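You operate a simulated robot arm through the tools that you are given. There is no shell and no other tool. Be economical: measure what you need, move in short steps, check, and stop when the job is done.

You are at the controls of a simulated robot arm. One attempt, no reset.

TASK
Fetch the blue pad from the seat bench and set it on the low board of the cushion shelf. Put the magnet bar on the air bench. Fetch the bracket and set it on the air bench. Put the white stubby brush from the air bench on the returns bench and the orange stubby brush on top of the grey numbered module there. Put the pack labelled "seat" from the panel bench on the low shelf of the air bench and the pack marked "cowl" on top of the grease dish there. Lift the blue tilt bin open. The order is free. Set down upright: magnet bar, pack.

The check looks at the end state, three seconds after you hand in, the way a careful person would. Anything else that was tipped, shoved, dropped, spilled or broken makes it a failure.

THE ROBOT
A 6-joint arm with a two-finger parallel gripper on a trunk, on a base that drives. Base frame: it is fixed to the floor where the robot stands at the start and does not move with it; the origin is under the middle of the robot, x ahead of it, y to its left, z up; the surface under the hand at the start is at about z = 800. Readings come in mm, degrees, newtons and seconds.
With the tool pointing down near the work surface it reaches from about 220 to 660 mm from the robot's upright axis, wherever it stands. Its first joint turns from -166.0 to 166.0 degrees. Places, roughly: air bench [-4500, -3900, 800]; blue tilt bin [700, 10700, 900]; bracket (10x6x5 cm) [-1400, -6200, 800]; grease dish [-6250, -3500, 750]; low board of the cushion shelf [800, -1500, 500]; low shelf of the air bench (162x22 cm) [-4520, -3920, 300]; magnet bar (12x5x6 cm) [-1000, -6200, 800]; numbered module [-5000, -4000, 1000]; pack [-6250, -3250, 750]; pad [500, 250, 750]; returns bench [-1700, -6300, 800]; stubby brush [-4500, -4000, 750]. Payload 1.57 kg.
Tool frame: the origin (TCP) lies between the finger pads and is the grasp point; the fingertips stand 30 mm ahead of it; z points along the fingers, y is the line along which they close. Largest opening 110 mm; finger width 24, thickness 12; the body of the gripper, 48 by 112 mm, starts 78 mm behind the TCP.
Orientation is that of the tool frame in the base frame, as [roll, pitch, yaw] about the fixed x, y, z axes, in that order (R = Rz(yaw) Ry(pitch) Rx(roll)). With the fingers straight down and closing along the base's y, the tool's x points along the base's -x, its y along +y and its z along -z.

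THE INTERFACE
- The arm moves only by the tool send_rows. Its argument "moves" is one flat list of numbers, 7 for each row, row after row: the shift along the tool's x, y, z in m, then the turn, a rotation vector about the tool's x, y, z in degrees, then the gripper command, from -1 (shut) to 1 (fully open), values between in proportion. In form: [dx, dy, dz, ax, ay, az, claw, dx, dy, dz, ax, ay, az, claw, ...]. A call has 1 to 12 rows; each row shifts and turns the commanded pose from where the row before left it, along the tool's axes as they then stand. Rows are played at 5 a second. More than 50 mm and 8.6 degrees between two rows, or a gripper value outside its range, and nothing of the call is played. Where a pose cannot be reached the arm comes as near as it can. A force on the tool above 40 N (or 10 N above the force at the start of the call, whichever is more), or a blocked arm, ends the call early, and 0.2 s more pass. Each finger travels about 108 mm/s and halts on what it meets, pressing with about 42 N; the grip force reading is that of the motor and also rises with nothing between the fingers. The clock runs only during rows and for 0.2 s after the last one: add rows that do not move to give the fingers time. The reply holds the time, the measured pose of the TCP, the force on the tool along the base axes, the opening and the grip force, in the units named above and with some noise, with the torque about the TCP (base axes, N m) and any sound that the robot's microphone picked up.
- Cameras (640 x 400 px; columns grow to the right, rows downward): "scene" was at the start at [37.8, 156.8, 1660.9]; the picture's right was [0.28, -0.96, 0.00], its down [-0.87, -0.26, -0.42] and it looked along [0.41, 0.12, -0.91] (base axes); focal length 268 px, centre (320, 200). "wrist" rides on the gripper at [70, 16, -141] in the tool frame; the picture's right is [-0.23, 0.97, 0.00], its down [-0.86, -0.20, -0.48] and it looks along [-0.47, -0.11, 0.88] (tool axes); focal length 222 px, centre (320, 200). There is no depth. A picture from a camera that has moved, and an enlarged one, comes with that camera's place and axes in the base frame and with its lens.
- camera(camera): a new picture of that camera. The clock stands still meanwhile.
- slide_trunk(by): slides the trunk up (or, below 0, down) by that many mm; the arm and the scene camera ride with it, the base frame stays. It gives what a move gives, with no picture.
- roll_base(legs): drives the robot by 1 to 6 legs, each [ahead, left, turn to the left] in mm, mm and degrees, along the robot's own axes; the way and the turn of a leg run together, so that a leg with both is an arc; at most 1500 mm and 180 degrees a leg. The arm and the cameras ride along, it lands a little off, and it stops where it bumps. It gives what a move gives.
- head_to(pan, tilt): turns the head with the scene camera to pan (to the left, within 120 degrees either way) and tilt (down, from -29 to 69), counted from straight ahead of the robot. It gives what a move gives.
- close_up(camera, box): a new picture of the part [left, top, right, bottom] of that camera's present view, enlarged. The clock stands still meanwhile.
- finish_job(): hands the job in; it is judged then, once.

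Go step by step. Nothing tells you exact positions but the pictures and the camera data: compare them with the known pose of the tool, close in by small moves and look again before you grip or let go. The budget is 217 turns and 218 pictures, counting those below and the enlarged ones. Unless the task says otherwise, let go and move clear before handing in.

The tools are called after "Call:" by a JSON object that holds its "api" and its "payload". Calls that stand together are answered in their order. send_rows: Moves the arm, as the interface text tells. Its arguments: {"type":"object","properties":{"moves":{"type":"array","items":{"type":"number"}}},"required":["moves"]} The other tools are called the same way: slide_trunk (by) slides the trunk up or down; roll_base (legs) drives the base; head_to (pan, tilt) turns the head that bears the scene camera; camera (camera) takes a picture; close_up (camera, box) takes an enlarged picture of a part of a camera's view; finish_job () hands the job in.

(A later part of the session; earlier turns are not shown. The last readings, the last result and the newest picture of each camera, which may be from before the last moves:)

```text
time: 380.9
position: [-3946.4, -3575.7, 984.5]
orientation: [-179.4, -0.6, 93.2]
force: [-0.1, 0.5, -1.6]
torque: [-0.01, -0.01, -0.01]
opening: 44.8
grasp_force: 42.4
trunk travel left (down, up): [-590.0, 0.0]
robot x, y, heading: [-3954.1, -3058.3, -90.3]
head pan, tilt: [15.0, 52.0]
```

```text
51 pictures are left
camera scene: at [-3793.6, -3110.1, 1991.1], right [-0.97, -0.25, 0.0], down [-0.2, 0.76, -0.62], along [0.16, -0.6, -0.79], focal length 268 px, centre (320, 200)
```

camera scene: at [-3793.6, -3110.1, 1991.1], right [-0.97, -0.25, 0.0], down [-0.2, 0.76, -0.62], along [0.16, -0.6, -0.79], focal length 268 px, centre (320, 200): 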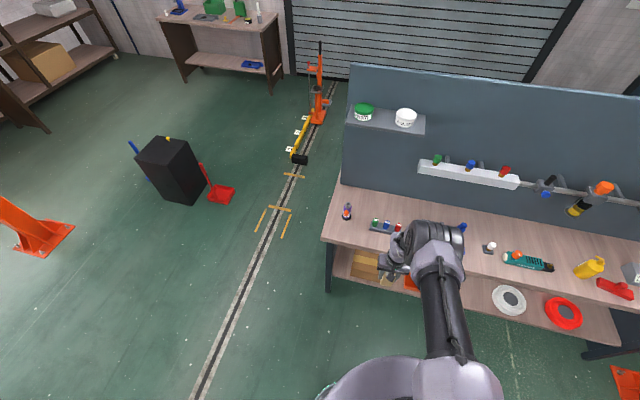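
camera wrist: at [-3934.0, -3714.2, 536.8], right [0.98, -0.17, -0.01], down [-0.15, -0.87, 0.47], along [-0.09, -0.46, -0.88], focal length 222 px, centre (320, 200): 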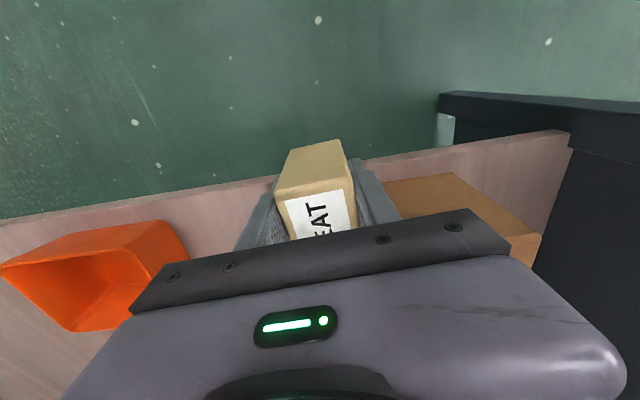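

Everything still stands. Now forward above the bench's front strip.

Call:
{"api": "roll_base", "payload": {"legs": [[212, -12, 0.3]]}}

Call:
{"api": "camera", "payload": {"camera": "wrist"}}

```text
time: 382.6
position: [-3955.4, -3786.8, 984.8]
orientation: [-179.4, -0.5, 93.5]
force: [0.5, 1.2, -1.4]
torque: [0.09, 0.03, 0.0]
opening: 44.5
grasp_force: 41.7
trunk travel left (down, up): [-590.0, 0.0]
robot x, y, heading: [-3965.9, -3269.2, -90.0]
head pan, tilt: [15.0, 52.0]
```

```text
50 pictures are left
camera wrist: at [-3941.8, -3718.7, 1126.7], right [0.99, -0.17, -0.01], down [-0.14, -0.87, 0.47], along [-0.09, -0.46, -0.88], focal length 222 px, centre (320, 200)
```

wrist: 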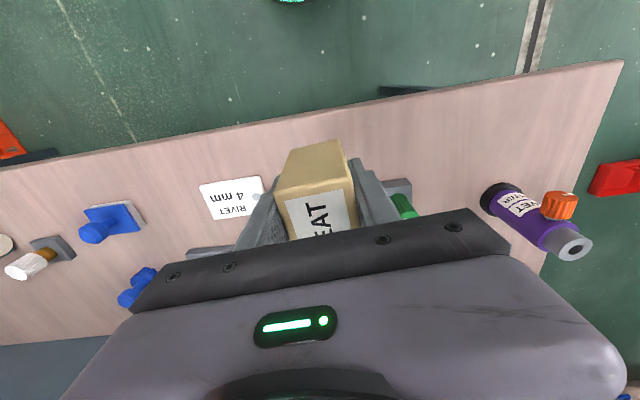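

Call:
{"api": "send_rows", "payload": {"moves": [0, 0, 0.02, 0, 0, 0, -1, 0, 0, 0.02, 0, 0, 0, -1]}}

Call:
{"api": "send_rows", "payload": {"moves": [0, 0, 0.006, 0, 0, 0, -1]}}

Call:
{"api": "send_rows", "payload": {"moves": [0, 0, 0.006, 0, 0, 0, -1]}}

Call:
{"api": "send_rows", "payload": {"moves": [0, 0, 0.006, 0, 0, 0, -1]}}

Call:
{"api": "send_rows", "payload": {"moves": [0, 0, 0.006, 0, 0, 0, -1]}}

```text
time: 383.2
position: [-3957.0, -3788.2, 944.5]
orientation: [-179.4, -0.5, 93.6]
force: [0.6, 0.3, -2.6]
torque: [0.0, -0.02, -0.02]
opening: 44.4
grasp_force: 41.5
trunk travel left (down, up): [-590.0, 0.0]
robot x, y, heading: [-3967.3, -3266.6, -89.7]
head pan, tilt: [15.0, 52.0]
```

```text
time: 383.6
position: [-3956.3, -3787.0, 938.3]
orientation: [-179.5, -0.7, 93.5]
force: [-0.6, -0.7, -2.0]
torque: [0.0, 0.0, -0.04]
opening: 44.7
grasp_force: 42.0
trunk travel left (down, up): [-590.0, 0.0]
robot x, y, heading: [-3963.3, -3266.3, -90.2]
head pan, tilt: [15.0, 52.0]
```

```text
time: 384.0
position: [-3957.8, -3785.8, 932.6]
orientation: [-179.5, -0.6, 93.4]
force: [-1.0, 0.5, -1.5]
torque: [0.01, -0.04, 0.01]
opening: 45.1
grasp_force: 41.8
trunk travel left (down, up): [-590.0, 0.0]
robot x, y, heading: [-3966.7, -3267.1, -90.1]
head pan, tilt: [15.0, 52.0]
```

```text
time: 384.4
position: [-3956.6, -3786.0, 926.9]
orientation: [-179.4, -0.6, 93.5]
force: [0.1, 0.8, -2.1]
torque: [0.0, 0.02, 0.0]
opening: 44.8
grasp_force: 42.4
trunk travel left (down, up): [-590.0, 0.0]
robot x, y, heading: [-3965.4, -3269.2, -89.8]
head pan, tilt: [15.0, 52.0]
```

```text
time: 384.8
position: [-3956.5, -3787.4, 920.5]
orientation: [-179.5, -0.4, 93.6]
force: [-1.0, 0.5, -0.9]
torque: [-0.02, 0.02, 0.02]
opening: 44.7
grasp_force: 41.8
trunk travel left (down, up): [-590.0, 0.0]
robot x, y, heading: [-3963.7, -3268.1, -89.9]
head pan, tilt: [15.0, 52.0]
```

Call:
{"api": "send_rows", "payload": {"moves": [0, 0, 0.006, 0, 0, 0, -1]}}

Call:
{"api": "send_rows", "payload": {"moves": [0, 0, 0.005, 0, 0, 0, -1]}}

Call:
{"api": "send_rows", "payload": {"moves": [0, 0, 0.005, 0, 0, 0, -1]}}

Call:
{"api": "send_rows", "payload": {"moves": [0, 0, 0.004, 0, 0, 0, -1]}}

```text
time: 385.2
position: [-3955.4, -3785.2, 916.7]
orientation: [-179.4, -0.5, 93.7]
force: [-0.1, -0.4, -1.7]
torque: [0.02, 0.01, 0.0]
opening: 44.7
grasp_force: 42.2
trunk travel left (down, up): [-590.0, 0.0]
robot x, y, heading: [-3966.6, -3272.0, -90.1]
head pan, tilt: [15.0, 52.0]
```

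```text
time: 385.6
position: [-3956.8, -3783.1, 912.7]
orientation: [-179.4, -0.5, 93.5]
force: [-0.4, -0.7, -0.8]
torque: [-0.02, -0.02, 0.01]
opening: 44.4
grasp_force: 42.1
out of reach, approached as far as the arm can: row 1
trunk travel left (down, up): [-590.0, 0.0]
robot x, y, heading: [-3964.0, -3266.3, -89.8]
head pan, tilt: [15.0, 52.0]
```

```text
time: 386.0
position: [-3956.0, -3781.1, 911.3]
orientation: [-179.3, -0.5, 93.4]
force: [-0.8, 0.2, -1.2]
torque: [0.01, 0.03, -0.02]
opening: 44.6
grasp_force: 41.9
out of reach, approached as far as the arm can: row 1
trunk travel left (down, up): [-590.0, 0.0]
robot x, y, heading: [-3962.9, -3271.4, -89.9]
head pan, tilt: [15.0, 52.0]
```

```text
time: 386.4
position: [-3955.3, -3779.2, 909.6]
orientation: [-179.3, -0.6, 93.5]
force: [1.0, -0.6, -1.3]
torque: [0.02, -0.01, 0.03]
opening: 44.6
grasp_force: 42.1
trunk travel left (down, up): [-590.0, 0.0]
robot x, y, heading: [-3962.0, -3267.2, -90.2]
head pan, tilt: [15.0, 52.0]
```

The arm is at its lower limit at this trunk height, so I'll ease the trunk down instead.

Call:
{"api": "slide_trunk", "payload": {"by": -4}}

Call:
{"api": "slide_trunk", "payload": {"by": -4}}

Call:
{"api": "close_up", "payload": {"camera": "scene", "box": [320, 190, 460, 300]}}

```text
time: 386.9
position: [-3956.4, -3779.4, 906.3]
orientation: [-179.4, -0.5, 93.5]
force: [-0.1, 0.4, -1.9]
torque: [0.01, 0.02, 0.01]
opening: 44.5
grasp_force: 41.7
trunk travel left (down, up): [-586.0, 4.0]
robot x, y, heading: [-3967.7, -3268.4, -90.1]
head pan, tilt: [15.0, 52.0]
```

```text
time: 387.4
position: [-3956.9, -3778.1, 903.4]
orientation: [-179.4, -0.5, 93.5]
force: [-0.5, 0.9, 7.8]
torque: [-0.25, -0.22, 0.02]
opening: 44.4
grasp_force: 42.0
trunk travel left (down, up): [-582.0, 8.0]
robot x, y, heading: [-3963.7, -3266.0, -89.9]
head pan, tilt: [15.0, 52.0]
```

```text
3.64 times, centred on (390, 245) of scene
camera zoom: at [-3805.7, -3320.0, 1983.4], right [-0.97, -0.26, 0.0], down [-0.2, 0.76, -0.62], along [0.16, -0.59, -0.79], focal length 974 px, centre (66, 36)
```

zoom: 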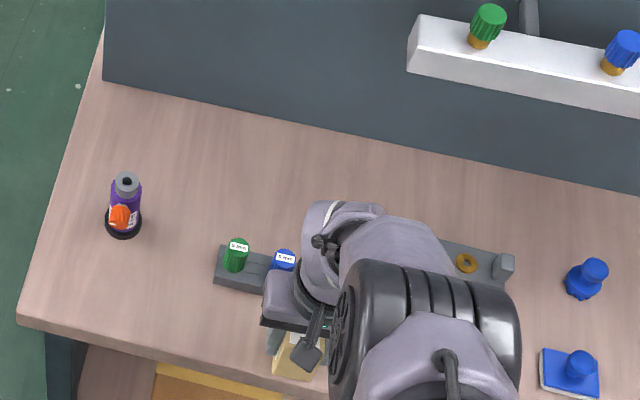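

The pack stands on the bench. I'll release, rise, back off and tilt the tool to about 50°.

Call:
{"api": "send_rows", "payload": {"moves": [0, 0, 0, 0, 0, 0, 0, 0, 0, 0, 0, 0, 0, 0.35, 0, 0, 0, 0, 0, 0, 0.35, 0, 0, -0.03, 0, 0, 0, 0.35, 0, 0, -0.04, 0, 0, 0, 0.35, 0, 0, -0.04, 0, 0, 0, 0.35, 0, 0, -0.04, 0, 0, 0, 0.35]}}

Call:
{"api": "roll_base", "payload": {"legs": [[-200, 0, 0]]}}

Call:
{"api": "slide_trunk", "payload": {"by": -60}}

Call:
{"api": "send_rows", "payload": {"moves": [0, 0, 0.02, 0, -7.2, 0, 0.35, 0, 0, 0.02, 0, -7.2, 0, 0.35, 0, 0, 0, 0, -7.2, 0, 0.35, 0, 0, 0, 0, -7.2, 0, 0.35, 0, 0, 0, 0, -7.2, 0, 0.35, 0, 0, 0, 0, -7.2, 0, 0.35, 0, 0, 0, 0, -7.2, 0, 0.35]}}

Call:
{"api": "camera", "payload": {"camera": "wrist"}}

Call:
{"api": "camera", "payload": {"camera": "scene"}}

```text
time: 389.0
position: [-3954.1, -3779.5, 1053.5]
orientation: [-179.4, -0.5, 93.6]
force: [1.3, -0.1, -0.4]
torque: [0.01, -0.01, -0.01]
opening: 74.2
grasp_force: 0.1
trunk travel left (down, up): [-582.0, 8.0]
robot x, y, heading: [-3963.8, -3270.6, -89.9]
head pan, tilt: [15.0, 52.0]
```

```text
time: 390.6
position: [-3953.4, -3582.2, 1051.9]
orientation: [-179.3, -0.5, 93.5]
force: [0.4, -0.6, -0.1]
torque: [-0.03, 0.04, 0.0]
opening: 74.0
grasp_force: 0.0
trunk travel left (down, up): [-582.0, 8.0]
robot x, y, heading: [-3966.2, -3071.1, -89.8]
head pan, tilt: [15.0, 52.0]
```

```text
time: 391.6
position: [-3954.3, -3583.1, 993.8]
orientation: [-179.4, -0.6, 93.6]
force: [-0.3, 0.2, -0.1]
torque: [0.01, -0.01, -0.03]
opening: 74.4
grasp_force: 0.0
trunk travel left (down, up): [-522.0, 68.0]
robot x, y, heading: [-3963.4, -3067.6, -89.8]
head pan, tilt: [15.0, 52.0]
```

```text
time: 393.2
position: [-3954.2, -3584.9, 953.1]
orientation: [-179.2, 49.9, 94.2]
force: [0.2, -0.1, -0.7]
torque: [-0.02, -0.01, -0.02]
opening: 74.4
grasp_force: 0.1
trunk travel left (down, up): [-522.0, 68.0]
robot x, y, heading: [-3967.7, -3069.2, -90.1]
head pan, tilt: [15.0, 52.0]
```

```text
48 pictures are left
camera wrist: at [-3946.1, -3430.9, 990.0], right [0.98, -0.09, 0.16], down [-0.18, -0.2, 0.96], along [-0.05, -0.98, -0.21], focal length 222 px, centre (320, 200)
```

wrist: 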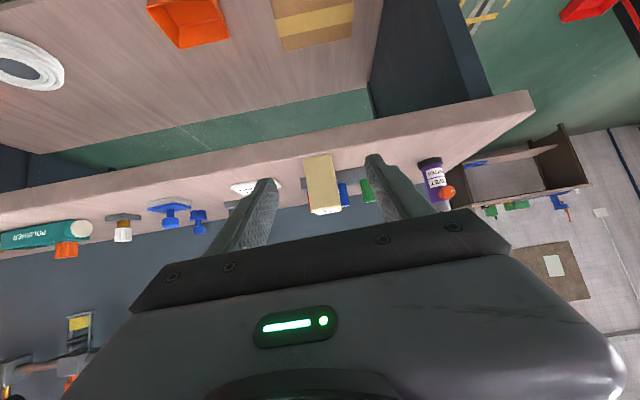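

```text
47 pictures are left
camera scene: at [-3805.9, -3122.5, 1923.3], right [-0.97, -0.26, 0.0], down [-0.2, 0.76, -0.62], along [0.16, -0.59, -0.79], focal length 268 px, centre (320, 200)
```

scene: 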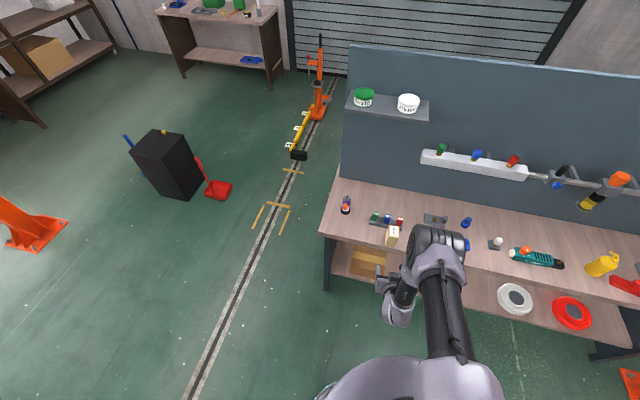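

Call:
{"api": "send_rows", "payload": {"moves": [0.0215, 0, 0.018, 0, 0, 0, 0.35, 0.0215, 0, 0.018, 0, 0, 0, 0.35]}}

Call:
{"api": "roll_base", "payload": {"legs": [[130, 0, 0]]}}

Call:
{"api": "camera", "payload": {"camera": "wrist"}}

```text
time: 393.8
position: [-3952.0, -3583.9, 896.0]
orientation: [-179.1, 49.9, 94.2]
force: [-0.1, 0.0, -0.1]
torque: [-0.01, -0.03, 0.02]
opening: 74.5
grasp_force: 0.1
trunk travel left (down, up): [-522.0, 68.0]
robot x, y, heading: [-3964.0, -3069.7, -89.8]
head pan, tilt: [15.0, 52.0]
```

```text
time: 395.1
position: [-3952.3, -3712.3, 894.5]
orientation: [-179.1, 49.8, 94.2]
force: [-0.6, 0.7, 0.2]
torque: [0.03, 0.01, -0.04]
opening: 74.4
grasp_force: 0.1
trunk travel left (down, up): [-522.0, 68.0]
robot x, y, heading: [-3961.7, -3194.1, -90.0]
head pan, tilt: [15.0, 52.0]
```

```text
46 pictures are left
camera wrist: at [-3945.3, -3558.9, 932.4], right [0.98, -0.09, 0.16], down [-0.18, -0.2, 0.96], along [-0.05, -0.98, -0.21], focal length 222 px, centre (320, 200)
```

wrist: 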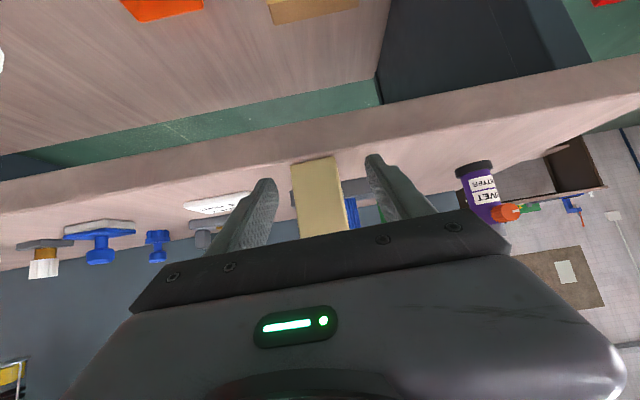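

Call:
{"api": "roll_base", "payload": {"legs": [[60, 0, 0]]}}

Call:
{"api": "camera", "payload": {"camera": "wrist"}}

```text
time: 396.1
position: [-3953.2, -3772.1, 895.3]
orientation: [-179.1, 49.7, 94.2]
force: [-0.1, 0.2, -0.6]
torque: [0.03, -0.01, 0.01]
opening: 74.4
grasp_force: 0.0
trunk travel left (down, up): [-522.0, 68.0]
robot x, y, heading: [-3961.7, -3259.6, -89.9]
head pan, tilt: [15.0, 52.0]
```

```text
45 pictures are left
camera wrist: at [-3945.4, -3618.7, 932.1], right [0.98, -0.09, 0.16], down [-0.18, -0.2, 0.96], along [-0.05, -0.98, -0.21], focal length 222 px, centre (320, 200)
```

wrist: 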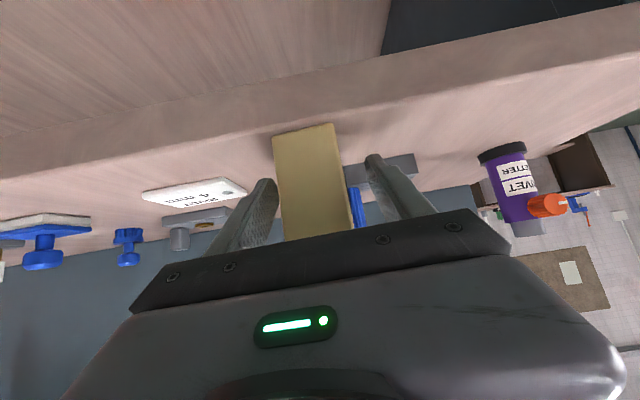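

Call:
{"api": "send_rows", "payload": {"moves": [0, -0.004, 0, 0, 0, 0, 0.35, 0, 0, 0, 0, 0, 0, 0, 0, 0, 0, 0, 0, 0, -1, 0, 0, 0, 0, 0, 0, -1]}}

Call:
{"api": "send_rows", "payload": {"moves": [-0.015, 0, -0.0128, 0, 0, 0, -1, -0.023, 0, -0.0193, 0, 0, 0, -1, -0.023, 0, -0.0193, 0, 0, 0, -1]}}

Call:
{"api": "camera", "payload": {"camera": "wrist"}}

```text
time: 397.1
position: [-3956.5, -3771.0, 894.2]
orientation: [-179.1, 49.8, 94.2]
force: [0.3, 0.8, -1.2]
torque: [0.03, -0.03, -0.01]
opening: 44.5
grasp_force: 42.4
trunk travel left (down, up): [-522.0, 68.0]
robot x, y, heading: [-3963.5, -3256.3, -90.1]
head pan, tilt: [15.0, 52.0]
```

```text
time: 397.9
position: [-3956.0, -3769.8, 974.1]
orientation: [-179.1, 49.9, 94.3]
force: [0.7, 0.1, -1.0]
torque: [0.04, 0.02, 0.0]
opening: 44.5
grasp_force: 42.4
trunk travel left (down, up): [-522.0, 68.0]
robot x, y, heading: [-3963.0, -3261.0, -90.2]
head pan, tilt: [15.0, 52.0]
```

```text
44 pictures are left
camera wrist: at [-3947.9, -3617.2, 1011.5], right [0.98, -0.09, 0.16], down [-0.18, -0.2, 0.96], along [-0.05, -0.98, -0.21], focal length 222 px, centre (320, 200)
```

wrist: 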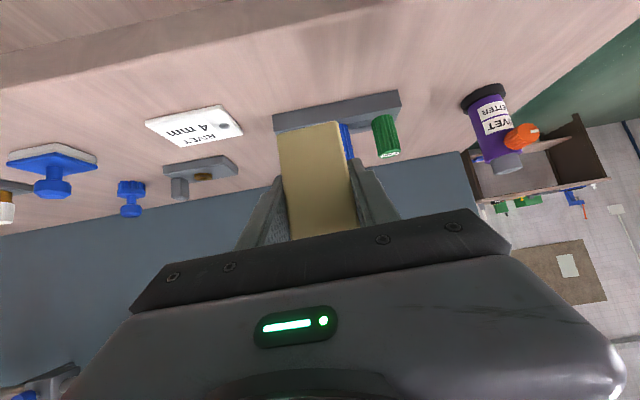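

The pack is gripped tilted and upright. I'll back out, move west to the free part of the low shelf (x≈-4450) and lower the trunk.

Call:
{"api": "roll_base", "payload": {"legs": [[-260, 0, 0], [0, -495, 0]]}}

Call:
{"api": "slide_trunk", "payload": {"by": -262}}

Call:
{"api": "slide_trunk", "payload": {"by": -260}}

Call:
{"api": "camera", "payload": {"camera": "wrist"}}

Call:
{"api": "camera", "payload": {"camera": "scene"}}

```text
time: 402.2
position: [-4455.2, -3510.2, 973.5]
orientation: [-179.2, 50.0, 93.8]
force: [0.1, 0.0, -0.8]
torque: [0.02, -0.01, 0.0]
opening: 44.9
grasp_force: 42.5
trunk travel left (down, up): [-522.0, 68.0]
robot x, y, heading: [-4456.7, -2994.8, -90.4]
head pan, tilt: [15.0, 52.0]
```

```text
time: 404.9
position: [-4454.6, -3510.5, 711.0]
orientation: [-179.1, 49.9, 93.7]
force: [-0.9, 0.8, -1.3]
torque: [0.03, 0.01, 0.0]
opening: 44.7
grasp_force: 41.6
trunk travel left (down, up): [-260.0, 330.0]
robot x, y, heading: [-4461.0, -2993.5, -90.4]
head pan, tilt: [15.0, 52.0]
```

```text
time: 407.6
position: [-4454.0, -3509.2, 452.1]
orientation: [-179.1, 49.9, 93.8]
force: [0.5, 1.4, -1.1]
torque: [0.02, -0.02, 0.03]
opening: 44.2
grasp_force: 41.7
trunk travel left (down, up): [0.0, 590.0]
robot x, y, heading: [-4461.8, -2997.7, -90.3]
head pan, tilt: [15.0, 52.0]
```

```text
43 pictures are left
camera wrist: at [-4445.5, -3356.5, 489.3], right [0.98, -0.09, 0.16], down [-0.18, -0.2, 0.96], along [-0.06, -0.98, -0.21], focal length 222 px, centre (320, 200)
```

wrist: 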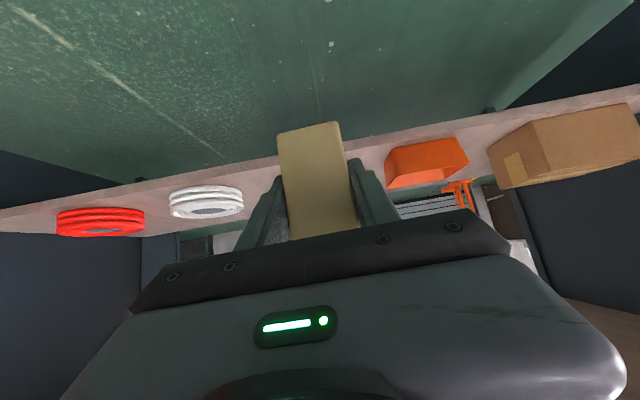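

```text
42 pictures are left
camera scene: at [-4301.2, -3049.3, 1401.3], right [-0.97, -0.25, 0.0], down [-0.2, 0.76, -0.62], along [0.16, -0.6, -0.79], focal length 268 px, centre (320, 200)
```

scene: 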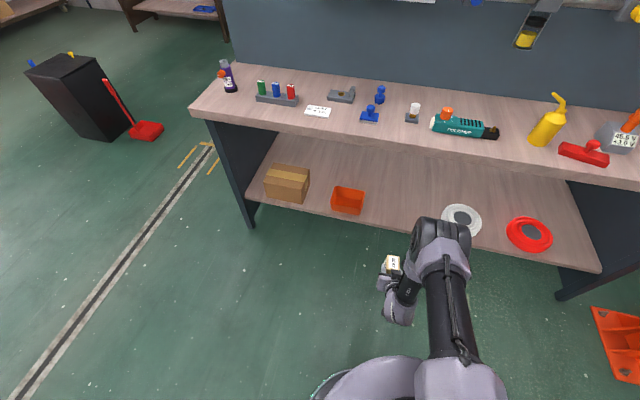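

Call:
{"api": "send_rows", "payload": {"moves": [0.0333, 0, 0.028, 0, 0, 0, -1, 0.0333, 0, 0.028, 0, 0, 0, -1]}}

Call:
{"api": "roll_base", "payload": {"legs": [[220, 0, 0.3]]}}

Call:
{"api": "camera", "payload": {"camera": "wrist"}}

Call:
{"api": "camera", "payload": {"camera": "scene"}}

```text
time: 408.2
position: [-4457.4, -3511.5, 364.2]
orientation: [-179.2, 49.8, 93.8]
force: [0.4, -0.2, -2.2]
torque: [-0.03, 0.03, -0.03]
opening: 44.6
grasp_force: 41.8
trunk travel left (down, up): [0.0, 590.0]
robot x, y, heading: [-4460.8, -2993.9, -90.2]
head pan, tilt: [15.0, 52.0]
```

```text
time: 409.9
position: [-4454.0, -3732.1, 364.7]
orientation: [-179.1, 49.9, 94.2]
force: [-0.9, 0.4, -1.4]
torque: [0.0, 0.0, 0.0]
opening: 44.7
grasp_force: 42.0
trunk travel left (down, up): [0.0, 590.0]
robot x, y, heading: [-4462.7, -3217.4, -89.8]
head pan, tilt: [15.0, 52.0]
```

```text
41 pictures are left
camera wrist: at [-4446.4, -3578.7, 401.8], right [0.98, -0.08, 0.16], down [-0.18, -0.2, 0.96], along [-0.05, -0.98, -0.21], focal length 222 px, centre (320, 200)
```

wrist: 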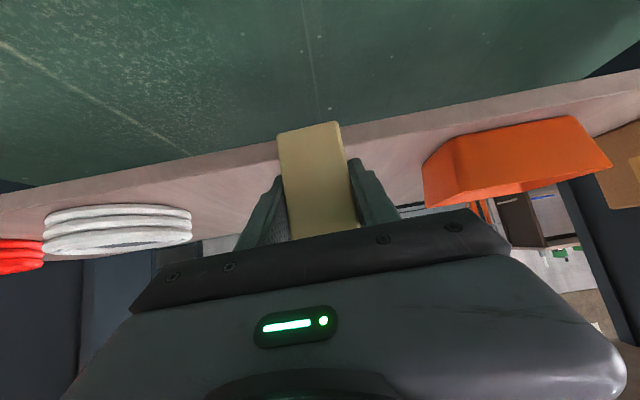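

```text
40 pictures are left
camera scene: at [-4301.2, -3268.7, 1401.2], right [-0.97, -0.26, 0.0], down [-0.21, 0.76, -0.62], along [0.16, -0.59, -0.79], focal length 268 px, centre (320, 200)
```

scene: 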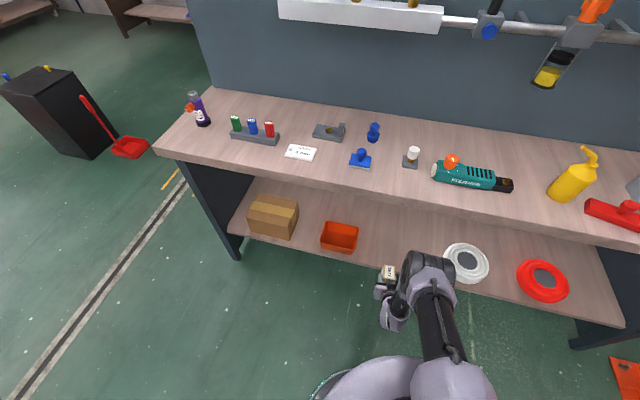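

The pack bottom is about 20 mm above the shelf. I'll extend the arm to slide the pack in, which keeps the elbow low.

Call:
{"api": "send_rows", "payload": {"moves": [-0.0219, 0, 0.026, 0, 0, 0, -1, -0.0219, 0, 0.026, 0, 0, 0, -1]}}

Call:
{"api": "camera", "payload": {"camera": "wrist"}}

Call:
{"api": "camera", "payload": {"camera": "scene"}}

```text
time: 410.5
position: [-4447.4, -3801.0, 365.2]
orientation: [-179.2, 49.9, 94.3]
force: [-0.8, -0.7, -0.9]
torque: [0.03, 0.0, 0.01]
opening: 44.7
grasp_force: 42.1
trunk travel left (down, up): [0.0, 590.0]
robot x, y, heading: [-4461.3, -3214.7, -89.8]
head pan, tilt: [15.0, 52.0]
```

```text
39 pictures are left
camera wrist: at [-4440.2, -3647.4, 402.7], right [0.98, -0.08, 0.16], down [-0.18, -0.2, 0.96], along [-0.05, -0.98, -0.21], focal length 222 px, centre (320, 200)
```

wrist: 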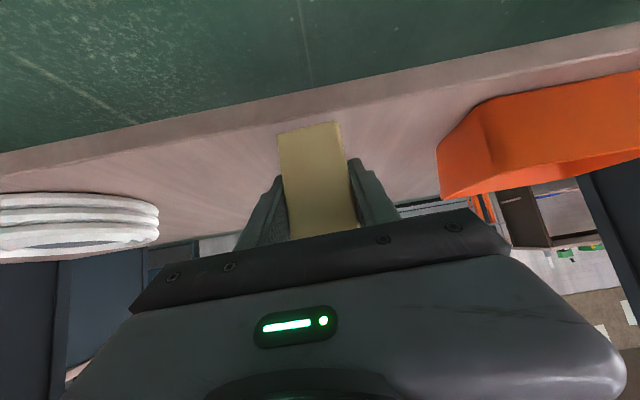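

```text
38 pictures are left
camera scene: at [-4301.3, -3268.8, 1401.2], right [-0.97, -0.26, 0.0], down [-0.21, 0.76, -0.62], along [0.16, -0.59, -0.79], focal length 268 px, centre (320, 200)
```

scene: 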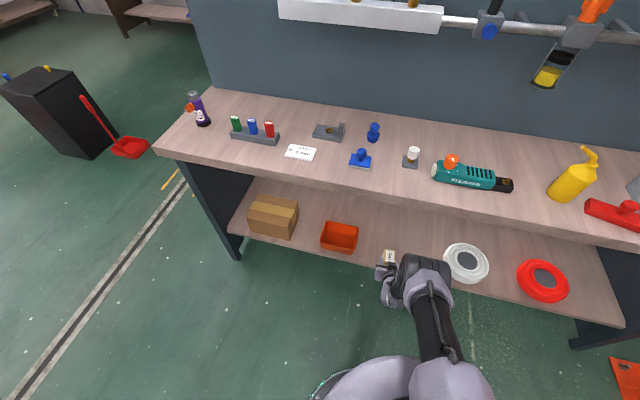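

Call:
{"api": "send_rows", "payload": {"moves": [-0.0135, 0, 0.016, 0, 0, 0, -1, -0.0145, 0, 0.0172, 0, 0, 0, -1]}}

Call:
{"api": "send_rows", "payload": {"moves": [0.0077, 0, 0.0064, 0, 0, 0, -1]}}

Call:
{"api": "send_rows", "payload": {"moves": [0.0031, 0, 0.0026, 0, 0, 0, -1]}}

Call:
{"api": "send_rows", "payload": {"moves": [0.0031, 0, 0.0026, 0, 0, 0, -1]}}

```text
time: 411.1
position: [-4446.0, -3844.6, 366.2]
orientation: [-179.1, 49.9, 94.2]
force: [0.0, -0.5, -2.2]
torque: [0.03, 0.01, -0.01]
opening: 44.6
grasp_force: 42.2
trunk travel left (down, up): [0.0, 590.0]
robot x, y, heading: [-4455.9, -3218.1, -90.0]
head pan, tilt: [15.0, 52.0]
```

```text
time: 411.5
position: [-4445.6, -3842.1, 362.6]
orientation: [-179.1, 49.8, 94.3]
force: [-0.1, 0.9, -1.9]
torque: [0.04, 0.0, 0.0]
opening: 44.8
grasp_force: 42.0
out of reach, approached as far as the arm can: row 1
trunk travel left (down, up): [0.0, 590.0]
robot x, y, heading: [-4462.7, -3216.0, -90.3]
head pan, tilt: [15.0, 52.0]
```

```text
time: 411.9
position: [-4445.8, -3838.8, 361.5]
orientation: [-179.2, 49.8, 94.3]
force: [0.5, -0.3, -2.4]
torque: [-0.02, -0.02, -0.01]
opening: 44.4
grasp_force: 41.6
out of reach, approached as far as the arm can: row 1
trunk travel left (down, up): [0.0, 590.0]
robot x, y, heading: [-4459.7, -3214.7, -89.8]
head pan, tilt: [15.0, 52.0]
```

```text
time: 412.3
position: [-4446.8, -3837.8, 359.9]
orientation: [-179.1, 49.7, 94.3]
force: [0.2, -0.3, -1.8]
torque: [0.03, 0.01, 0.02]
opening: 44.6
grasp_force: 42.1
out of reach, approached as far as the arm can: row 1
trunk travel left (down, up): [0.0, 590.0]
robot x, y, heading: [-4462.2, -3215.1, -89.9]
head pan, tilt: [15.0, 52.0]
```

The arm is fully stretched, so I'll move the base a little forward and then lower with a slight retract.

Call:
{"api": "roll_base", "payload": {"legs": [[35, 0, 0]]}}

Call:
{"api": "send_rows", "payload": {"moves": [0.0178, 0, -0.0122, 0, 0, 0, -1, 0.0031, 0, 0.0026, 0, 0, 0, -1]}}

Call:
{"api": "send_rows", "payload": {"moves": [0.0038, 0, 0.0032, 0, 0, 0, -1]}}

Call:
{"api": "send_rows", "payload": {"moves": [0.0031, 0, 0.0026, 0, 0, 0, -1]}}

Call:
{"api": "camera", "payload": {"camera": "wrist"}}

```text
time: 413.1
position: [-4445.4, -3872.5, 361.5]
orientation: [-179.1, 49.8, 94.3]
force: [0.2, 1.1, -1.8]
torque: [0.02, 0.02, -0.01]
opening: 44.5
grasp_force: 42.0
trunk travel left (down, up): [0.0, 590.0]
robot x, y, heading: [-4459.4, -3254.1, -90.0]
head pan, tilt: [15.0, 52.0]
```

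```text
time: 413.7
position: [-4447.7, -3849.5, 353.2]
orientation: [-179.1, 49.7, 94.4]
force: [0.2, 0.3, -2.4]
torque: [0.04, 0.04, 0.0]
opening: 44.6
grasp_force: 41.9
trunk travel left (down, up): [0.0, 590.0]
robot x, y, heading: [-4462.3, -3248.3, -89.8]
head pan, tilt: [15.0, 52.0]
```

```text
time: 414.1
position: [-4447.1, -3848.4, 352.9]
orientation: [-179.0, 49.9, 94.3]
force: [0.1, 0.7, -1.4]
torque: [0.02, 0.0, -0.01]
opening: 44.7
grasp_force: 41.6
out of reach, approached as far as the arm can: row 1
trunk travel left (down, up): [0.0, 590.0]
robot x, y, heading: [-4460.6, -3252.2, -89.9]
head pan, tilt: [15.0, 52.0]
```

```text
time: 414.5
position: [-4446.6, -3848.7, 352.4]
orientation: [-179.1, 49.8, 94.3]
force: [-0.6, 0.7, -0.8]
torque: [0.05, 0.02, 0.01]
opening: 44.7
grasp_force: 41.7
out of reach, approached as far as the arm can: row 1
trunk travel left (down, up): [0.0, 590.0]
robot x, y, heading: [-4460.1, -3250.1, -90.1]
head pan, tilt: [15.0, 52.0]
```

```text
37 pictures are left
camera wrist: at [-4440.1, -3694.7, 390.2], right [0.98, -0.08, 0.16], down [-0.18, -0.2, 0.96], along [-0.05, -0.98, -0.21], focal length 222 px, centre (320, 200)
```

wrist: 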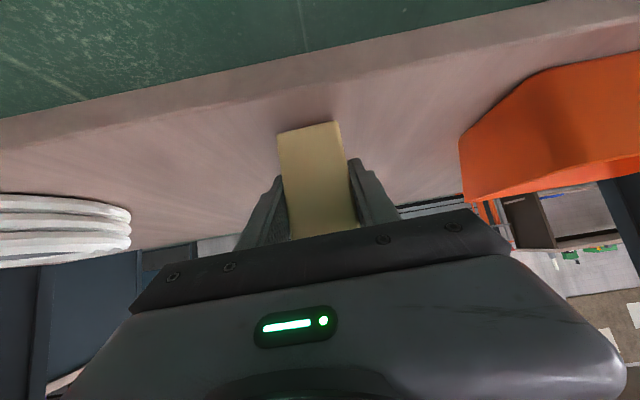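

Call:
{"api": "roll_base", "payload": {"legs": [[40, 0, 0]]}}

Call:
{"api": "send_rows", "payload": {"moves": [0.0133, 0, -0.0134, 0, 0, 0, -1, 0.0133, 0, -0.0134, 0, 0, 0, -1]}}

Call:
{"api": "send_rows", "payload": {"moves": [0.0031, 0, 0.0026, 0, 0, 0, -1]}}

Call:
{"api": "send_rows", "payload": {"moves": [0.0031, 0, 0.0026, 0, 0, 0, -1]}}

```text
time: 415.4
position: [-4448.1, -3887.4, 352.2]
orientation: [-179.1, 49.7, 94.2]
force: [0.3, -0.7, -1.5]
torque: [0.02, -0.01, 0.02]
opening: 44.6
grasp_force: 42.2
trunk travel left (down, up): [0.0, 590.0]
robot x, y, heading: [-4456.7, -3286.4, -89.9]
head pan, tilt: [15.0, 52.0]
```

```text
time: 416.0
position: [-4451.1, -3850.5, 350.2]
orientation: [-179.2, 49.8, 94.3]
force: [0.2, 0.7, -1.6]
torque: [0.0, 0.05, -0.02]
opening: 44.7
grasp_force: 42.2
trunk travel left (down, up): [0.0, 590.0]
robot x, y, heading: [-4460.3, -3292.8, -90.1]
head pan, tilt: [15.0, 52.0]
```

```text
time: 416.4
position: [-4451.7, -3850.7, 345.8]
orientation: [-178.9, 49.8, 94.2]
force: [0.0, 1.0, 0.4]
torque: [0.04, -0.05, 0.03]
opening: 44.5
grasp_force: 42.3
trunk travel left (down, up): [0.0, 590.0]
robot x, y, heading: [-4463.7, -3288.8, -90.3]
head pan, tilt: [15.0, 52.0]
```

```text
time: 416.8
position: [-4449.9, -3851.8, 345.8]
orientation: [-179.0, 50.0, 94.3]
force: [0.4, 8.3, 27.7]
torque: [0.39, -0.71, 0.21]
opening: 44.3
grasp_force: 42.0
trunk travel left (down, up): [0.0, 590.0]
robot x, y, heading: [-4459.8, -3288.6, -89.7]
head pan, tilt: [15.0, 52.0]
```

Contact with the shelf. I'll release and back straight out.

Call:
{"api": "send_rows", "payload": {"moves": [-0.0012, 0, -0.001, 0, 0, 0, -0.1, 0, 0, 0, 0, 0, 0, 0.2, 0, 0, 0, 0, 0, 0, 0.45, 0, 0, 0, 0, 0, 0, 0.45]}}

Call:
{"api": "camera", "payload": {"camera": "wrist"}}

Call:
{"api": "roll_base", "payload": {"legs": [[-300, 0, 0]]}}

Call:
{"api": "camera", "payload": {"camera": "wrist"}}

Call:
{"api": "camera", "payload": {"camera": "scene"}}

```text
time: 417.8
position: [-4450.5, -3850.0, 343.5]
orientation: [-179.1, 49.8, 94.1]
force: [0.1, 0.4, 0.5]
torque: [0.0, 0.04, 0.01]
opening: 79.7
grasp_force: 0.1
trunk travel left (down, up): [0.0, 590.0]
robot x, y, heading: [-4464.2, -3290.5, -90.2]
head pan, tilt: [15.0, 52.0]
```

```text
36 pictures are left
camera wrist: at [-4443.2, -3697.3, 381.2], right [0.98, -0.09, 0.16], down [-0.18, -0.2, 0.96], along [-0.05, -0.98, -0.21], focal length 222 px, centre (320, 200)
```

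wrist: 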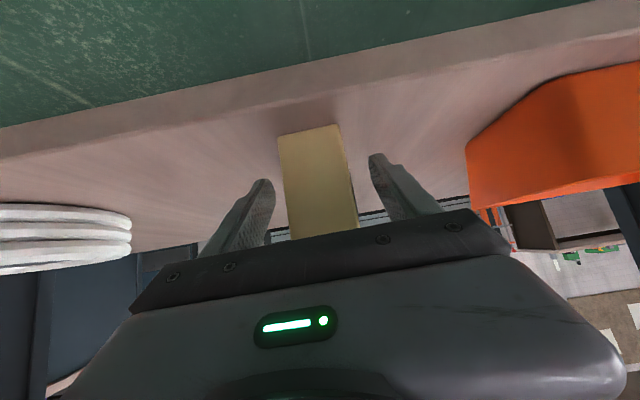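

```text
time: 419.9
position: [-4449.8, -3550.5, 343.2]
orientation: [-179.1, 49.8, 94.5]
force: [-0.3, 0.9, -0.3]
torque: [0.02, 0.0, 0.01]
opening: 79.6
grasp_force: 0.1
trunk travel left (down, up): [0.0, 590.0]
robot x, y, heading: [-4460.3, -2991.2, -89.6]
head pan, tilt: [15.0, 52.0]
```

```text
35 pictures are left
camera wrist: at [-4442.5, -3397.4, 381.1], right [0.98, -0.08, 0.16], down [-0.18, -0.2, 0.96], along [-0.05, -0.98, -0.21], focal length 222 px, centre (320, 200)
```

wrist: 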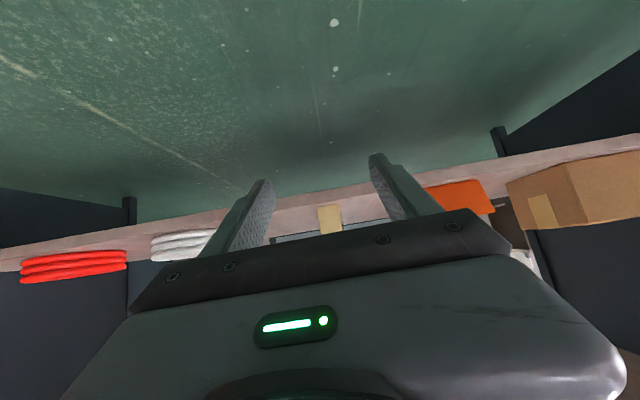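

```text
34 pictures are left
camera scene: at [-4301.9, -3043.1, 1401.2], right [-0.96, -0.26, 0.0], down [-0.21, 0.76, -0.62], along [0.16, -0.59, -0.79], focal length 268 px, centre (320, 200)
```

scene: 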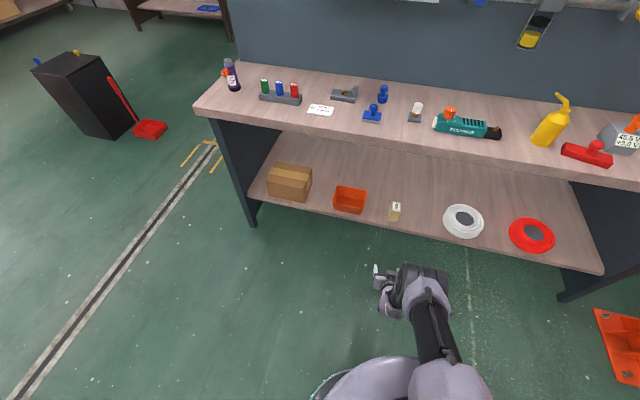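

The SEAT pack stands on the low shelf. Last is the blue tilt bin, far to the north. I'll straighten the arm, raise the trunk, turn north and look.

Call:
{"api": "send_rows", "payload": {"moves": [0, 0, -0.03, 0, 7.2, 0, 0, 0, 0, -0.03, 0, 7.2, 0, 0, 0, 0, -0.03, 0, 7.2, 0, 0, 0, 0, -0.03, 0, 7.2, 0, 0, 0, 0, -0.03, 0, 7.2, 0, 0, 0, 0, -0.03, 0, 7.2, 0, 0, 0, 0, -0.03, 0, 6.5, 0, 0]}}

Call:
{"api": "slide_trunk", "payload": {"by": 275}}

Call:
{"api": "send_rows", "payload": {"moves": [0, 0, -0.045, 0, 0, 0, 0, 0, 0, -0.045, 0, 0, 0, 0, 0, 0, -0.045, 0, 0, 0, 0, 0.02, 0, -0.045, 0, 0, 0, 0, 0.02, 0, -0.045, 0, 0, 0, 0, 0.02, 0, -0.045, 0, 0, 0, 0, 0.02, 0, -0.045, 0, 0, 0, 0]}}

Call:
{"api": "roll_base", "payload": {"legs": [[0, 0, 135]]}}

Call:
{"api": "head_to", "payload": {"pan": 0, "tilt": 15}}

Call:
{"api": "camera", "payload": {"camera": "scene"}}

```text
time: 421.5
position: [-4453.6, -3454.7, 521.5]
orientation: [-179.5, 0.0, 93.9]
force: [-0.2, -0.2, -0.5]
torque: [0.0, -0.01, -0.01]
opening: 54.9
grasp_force: 0.1
trunk travel left (down, up): [0.0, 590.0]
robot x, y, heading: [-4458.3, -2991.2, -89.7]
head pan, tilt: [15.0, 52.0]
```

```text
time: 424.2
position: [-4454.3, -3454.3, 795.8]
orientation: [-179.3, 0.1, 93.8]
force: [0.3, -0.1, -0.3]
torque: [0.01, 0.02, 0.0]
opening: 54.9
grasp_force: 0.1
trunk travel left (down, up): [-275.0, 315.0]
robot x, y, heading: [-4461.3, -2987.5, -89.8]
head pan, tilt: [15.0, 52.0]
```

```text
time: 425.9
position: [-4453.2, -3376.6, 1114.2]
orientation: [-179.5, 0.0, 93.8]
force: [-0.6, 0.7, 0.4]
torque: [-0.01, -0.01, -0.01]
opening: 54.9
grasp_force: 0.0
trunk travel left (down, up): [-275.0, 315.0]
robot x, y, heading: [-4461.3, -2993.3, -89.8]
head pan, tilt: [15.0, 52.0]
```

```text
time: 431.8
position: [-4193.4, -2711.9, 1114.8]
orientation: [-179.3, 0.1, -131.0]
force: [0.6, 0.4, 0.1]
torque: [0.03, -0.01, -0.01]
opening: 54.8
grasp_force: 0.1
trunk travel left (down, up): [-275.0, 315.0]
robot x, y, heading: [-4462.3, -2992.1, 45.6]
head pan, tilt: [15.0, 52.0]
```

```text
time: 432.9
position: [-4193.0, -2711.3, 1113.2]
orientation: [-179.3, 0.1, -131.0]
force: [-0.6, 0.0, -0.3]
torque: [0.01, 0.01, 0.01]
opening: 55.1
grasp_force: 0.1
trunk travel left (down, up): [-275.0, 315.0]
robot x, y, heading: [-4460.5, -2990.6, 45.6]
head pan, tilt: [0.0, 15.0]
```

```text
33 pictures are left
camera scene: at [-4509.9, -2840.7, 1732.6], right [0.71, -0.7, 0.0], down [-0.18, -0.19, -0.97], along [0.68, 0.69, -0.26], focal length 268 px, centre (320, 200)
```

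scene: 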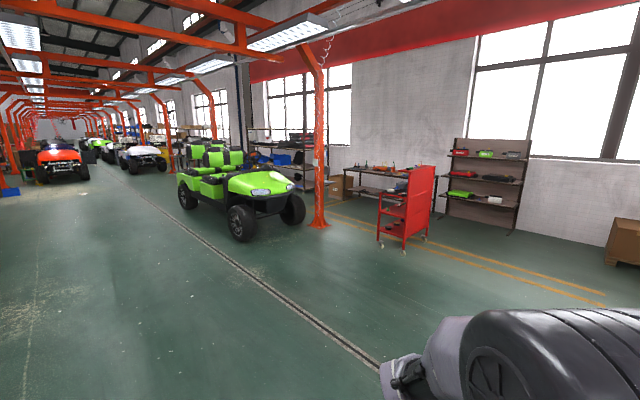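

The way is an aisle along the east wall. I'll turn north, drive east to it, then north past the seat bench.

Call:
{"api": "roll_base", "payload": {"legs": [[0, 0, 44.4], [290, -1430, 0], [0, -1430, 0], [0, -1440, 0]]}}

Call:
{"api": "roll_base", "payload": {"legs": [[500, 0, 0]]}}

Call:
{"api": "head_to", "payload": {"pan": 10, "tilt": 20}}

Call:
{"api": "camera", "payload": {"camera": "scene"}}

```text
time: 455.4
position: [-201.3, -2344.7, 1114.0]
orientation: [-179.5, 0.1, -85.5]
force: [0.9, 0.0, 0.8]
torque: [-0.01, 0.01, 0.05]
opening: 54.9
grasp_force: 0.1
trunk travel left (down, up): [-275.0, 315.0]
robot x, y, heading: [-192.2, -2729.7, 90.9]
head pan, tilt: [0.0, 15.0]
```

```text
time: 458.4
position: [-210.7, -1841.7, 1113.6]
orientation: [-179.3, 0.1, -85.4]
force: [0.0, -0.1, 0.5]
torque: [0.0, 0.0, -0.01]
opening: 55.0
grasp_force: 0.1
trunk travel left (down, up): [-275.0, 315.0]
robot x, y, heading: [-200.1, -2227.1, 91.3]
head pan, tilt: [0.0, 15.0]
```

```text
time: 459.1
position: [-210.5, -1841.5, 1115.0]
orientation: [-179.4, 0.1, -85.3]
force: [0.1, 0.7, -0.6]
torque: [0.0, -0.01, 0.01]
opening: 55.0
grasp_force: 0.0
trunk travel left (down, up): [-275.0, 315.0]
robot x, y, heading: [-200.5, -2229.7, 90.8]
head pan, tilt: [10.0, 20.0]
```

```text
32 pictures are left
camera scene: at [-356.6, -2160.4, 1724.5], right [0.98, 0.19, 0.0], down [0.07, -0.34, -0.94], along [-0.18, 0.92, -0.34], focal length 268 px, centre (320, 200)
```

scene: 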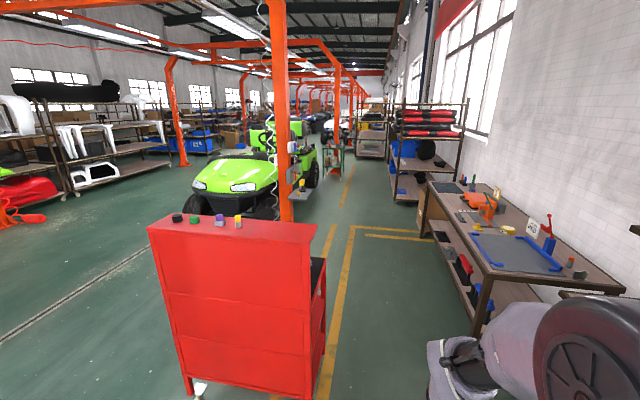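

Call:
{"api": "roll_base", "payload": {"legs": [[0, 0, -0.8], [1400, -50, 0], [1400, 0, 0], [1200, 280, 0], [1200, 0, 0]]}}

Call:
{"api": "camera", "payload": {"camera": "scene"}}

```text
time: 484.7
position: [-543.2, 3385.8, 1113.3]
orientation: [-179.4, 0.1, -84.9]
force: [-0.1, 0.0, 0.4]
torque: [-0.05, 0.03, 0.01]
opening: 55.0
grasp_force: 0.0
trunk travel left (down, up): [-275.0, 315.0]
robot x, y, heading: [-526.5, 3002.0, 91.9]
head pan, tilt: [10.0, 20.0]
```

```text
31 pictures are left
camera scene: at [-685.5, 3065.7, 1724.5], right [0.98, 0.2, 0.0], down [0.07, -0.34, -0.94], along [-0.19, 0.92, -0.34], focal length 268 px, centre (320, 200)
```

scene: 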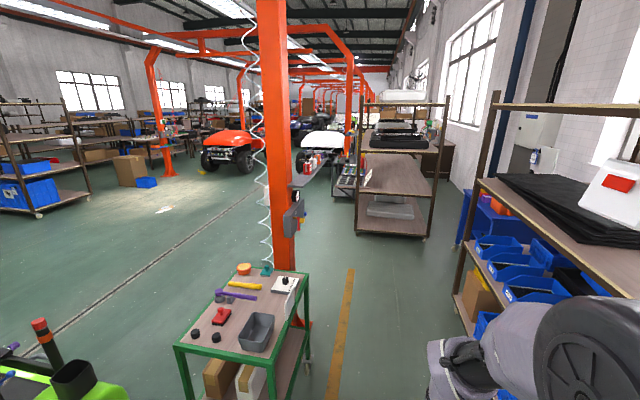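

Call:
{"api": "close_up", "payload": {"camera": "scene", "box": [290, 70, 530, 270]}}

```text
2.00 times, centred on (410, 170) of scene
camera zoom: at [-685.5, 3065.7, 1724.5], right [0.98, 0.2, 0.0], down [0.07, -0.34, -0.94], along [-0.19, 0.92, -0.34], focal length 536 px, centre (140, 260)
```

zoom: 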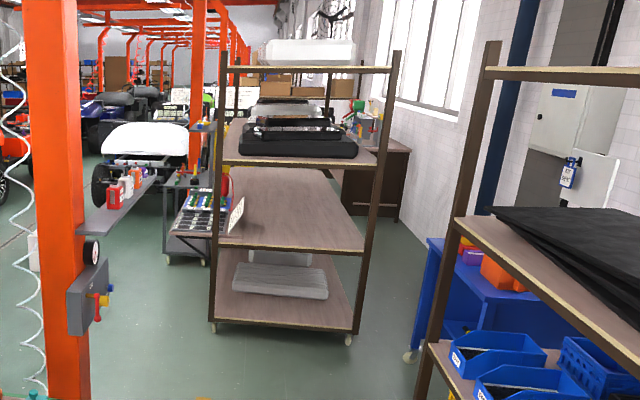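

A rolling rack partly blocks the aisle around y≈6440, and the bench with the bin is behind it by the wall. I'll drive closer to judge the gaps.

Call:
{"api": "roll_base", "payload": {"legs": [[0, 0, -1.9], [1400, 60, 0], [700, 0, 0]]}}

Call:
{"api": "head_to", "payload": {"pan": 0, "tilt": 25}}

Call:
{"api": "camera", "payload": {"camera": "scene"}}

Call:
{"api": "head_to", "payload": {"pan": 60, "tilt": 25}}

Call:
{"api": "camera", "payload": {"camera": "scene"}}

```text
time: 495.5
position: [-543.4, 5496.5, 1113.4]
orientation: [-179.3, 0.0, -88.1]
force: [0.3, 0.2, -0.3]
torque: [-0.03, 0.04, 0.01]
opening: 55.0
grasp_force: 0.0
trunk travel left (down, up): [-275.0, 315.0]
robot x, y, heading: [-550.6, 5105.8, 88.6]
head pan, tilt: [10.0, 20.0]
```

```text
time: 496.3
position: [-543.3, 5496.5, 1114.5]
orientation: [-179.5, 0.2, -88.2]
force: [0.0, 0.5, 0.4]
torque: [0.0, 0.02, 0.02]
opening: 54.9
grasp_force: 0.0
trunk travel left (down, up): [-275.0, 315.0]
robot x, y, heading: [-550.4, 5108.0, 88.4]
head pan, tilt: [0.0, 25.0]
```

```text
29 pictures are left
camera scene: at [-688.6, 5185.2, 1716.4], right [1.0, -0.03, 0.0], down [-0.01, -0.42, -0.91], along [0.03, 0.91, -0.42], focal length 268 px, centre (320, 200)
```

scene: 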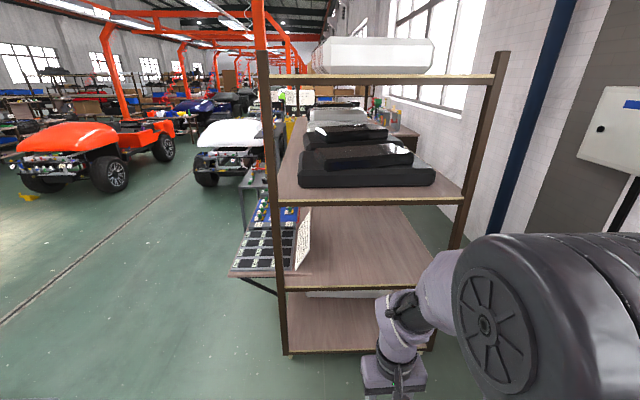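

```text
time: 497.6
position: [-543.0, 5496.3, 1114.0]
orientation: [-179.4, 0.2, -88.3]
force: [0.8, 0.3, -0.3]
torque: [-0.01, -0.03, 0.03]
opening: 55.1
grasp_force: 0.1
trunk travel left (down, up): [-275.0, 315.0]
robot x, y, heading: [-548.6, 5109.3, 88.4]
head pan, tilt: [60.0, 25.0]
```

```text
28 pictures are left
camera scene: at [-769.6, 5141.6, 1716.4], right [0.53, 0.85, 0.0], down [0.36, -0.22, -0.91], along [-0.77, 0.48, -0.42], focal length 268 px, centre (320, 200)
```

scene: 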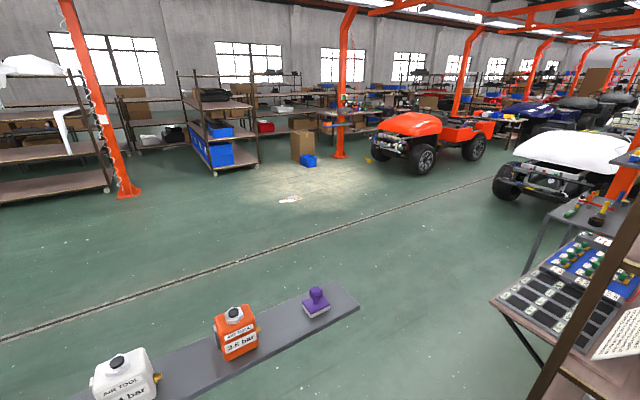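

Call:
{"api": "head_to", "payload": {"pan": -45, "tilt": 30}}

Call:
{"api": "camera", "payload": {"camera": "scene"}}

```text
time: 499.4
position: [-543.8, 5496.2, 1112.7]
orientation: [-179.4, 0.0, -88.2]
force: [1.4, -0.3, 0.1]
torque: [0.01, -0.01, 0.0]
opening: 54.9
grasp_force: 0.0
trunk travel left (down, up): [-275.0, 315.0]
robot x, y, heading: [-549.1, 5109.2, 88.0]
head pan, tilt: [-45.0, 30.0]
```

```text
27 pictures are left
camera scene: at [-625.5, 5155.2, 1708.4], right [0.69, -0.73, 0.0], down [-0.36, -0.34, -0.87], along [0.63, 0.59, -0.5], focal length 268 px, centre (320, 200)
```

scene: 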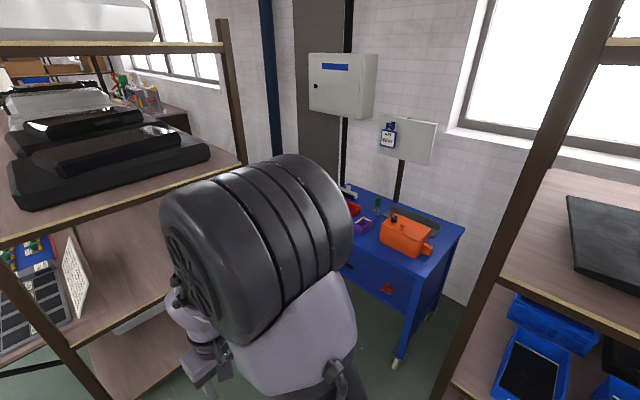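

The gap past the rack is too narrow, so I'll take the wide detour: back south, west between the red bench and the column, then north along the main lane.

Call:
{"api": "roll_base", "payload": {"legs": [[0, 0, 2], [-1400, 0, 0], [-1400, 0, 0]]}}

Call:
{"api": "roll_base", "payload": {"legs": [[-1300, 0, 0], [-1250, 0, 0]]}}

```text
time: 513.3
position: [-531.5, 2703.4, 1115.5]
orientation: [-179.4, 0.1, -84.1]
force: [-0.5, 0.0, 0.2]
torque: [0.03, 0.0, 0.01]
opening: 54.9
grasp_force: 0.0
trunk travel left (down, up): [-275.0, 315.0]
robot x, y, heading: [-511.3, 2314.0, 92.5]
head pan, tilt: [-45.0, 30.0]
```

```text
time: 525.7
position: [-433.4, 172.7, 1113.7]
orientation: [-179.4, 0.1, -85.3]
force: [-0.1, -0.9, 0.0]
torque: [0.0, -0.01, 0.0]
opening: 55.1
grasp_force: 0.0
trunk travel left (down, up): [-275.0, 315.0]
robot x, y, heading: [-419.9, -210.3, 91.0]
head pan, tilt: [-45.0, 30.0]
```

Call:
{"api": "roll_base", "payload": {"legs": [[-80, 0, -1], [0, 1350, 0], [0, 1400, 0], [1400, 0, 0]]}}

Call:
{"api": "head_to", "payload": {"pan": 0, "tilt": 20}}

Call:
{"api": "camera", "payload": {"camera": "scene"}}

```text
time: 546.4
position: [-3213.9, 1478.8, 1114.2]
orientation: [-179.4, 0.1, -85.7]
force: [-0.5, 0.7, -0.9]
torque: [-0.03, -0.02, 0.01]
opening: 55.0
grasp_force: 0.1
trunk travel left (down, up): [-275.0, 315.0]
robot x, y, heading: [-3201.6, 1096.8, 90.7]
head pan, tilt: [-45.0, 30.0]
```

```text
time: 547.5
position: [-3215.2, 1479.5, 1114.1]
orientation: [-179.3, 0.1, -85.8]
force: [-0.8, -0.1, 0.0]
torque: [-0.01, 0.03, 0.0]
opening: 55.0
grasp_force: 0.0
trunk travel left (down, up): [-275.0, 315.0]
robot x, y, heading: [-3205.3, 1094.5, 90.7]
head pan, tilt: [0.0, 20.0]
```

```text
26 pictures are left
camera scene: at [-3346.5, 1163.3, 1724.5], right [1.0, 0.01, 0.0], down [0.0, -0.34, -0.94], along [-0.01, 0.94, -0.34], focal length 268 px, centre (320, 200)
```

scene: 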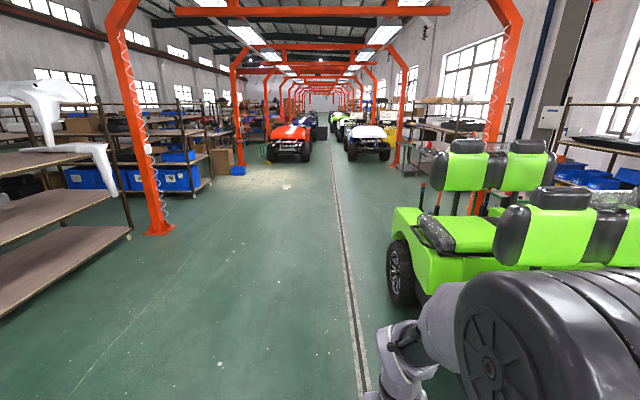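

Call:
{"api": "roll_base", "payload": {"legs": [[0, 0, -0.7], [1450, 0, 0], [1450, 0, 0], [1450, 0, 0], [1400, 0, 0]]}}

Call:
{"api": "head_to", "payload": {"pan": -35, "tilt": 20}}

Call:
{"api": "camera", "payload": {"camera": "scene"}}

```text
time: 575.4
position: [-3416.6, 7258.1, 1113.4]
orientation: [-179.6, 0.2, -81.6]
force: [-0.1, 0.0, 0.6]
torque: [0.0, 0.02, 0.04]
opening: 54.9
grasp_force: 0.0
trunk travel left (down, up): [-275.0, 315.0]
robot x, y, heading: [-3379.9, 6871.4, 94.8]
head pan, tilt: [0.0, 20.0]
```

```text
time: 576.4
position: [-3417.3, 7257.7, 1113.0]
orientation: [-179.5, 0.1, -81.6]
force: [-0.4, -0.1, -0.2]
torque: [0.02, -0.03, 0.01]
opening: 54.8
grasp_force: 0.1
trunk travel left (down, up): [-275.0, 315.0]
robot x, y, heading: [-3376.9, 6871.4, 95.0]
head pan, tilt: [-35.0, 20.0]
```

```text
25 pictures are left
camera scene: at [-3470.9, 6921.1, 1724.5], right [0.87, -0.5, 0.0], down [-0.17, -0.3, -0.94], along [0.47, 0.81, -0.34], focal length 268 px, centre (320, 200)
```

scene: 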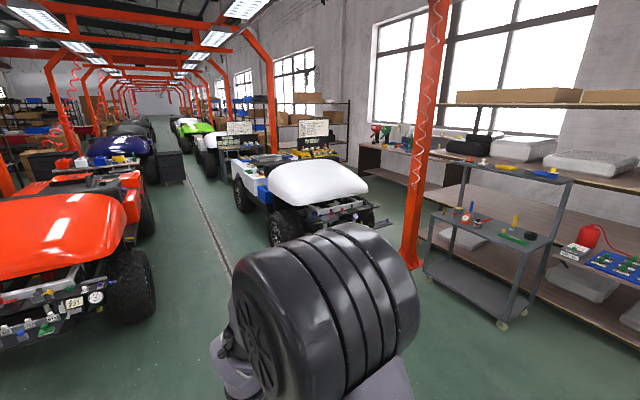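

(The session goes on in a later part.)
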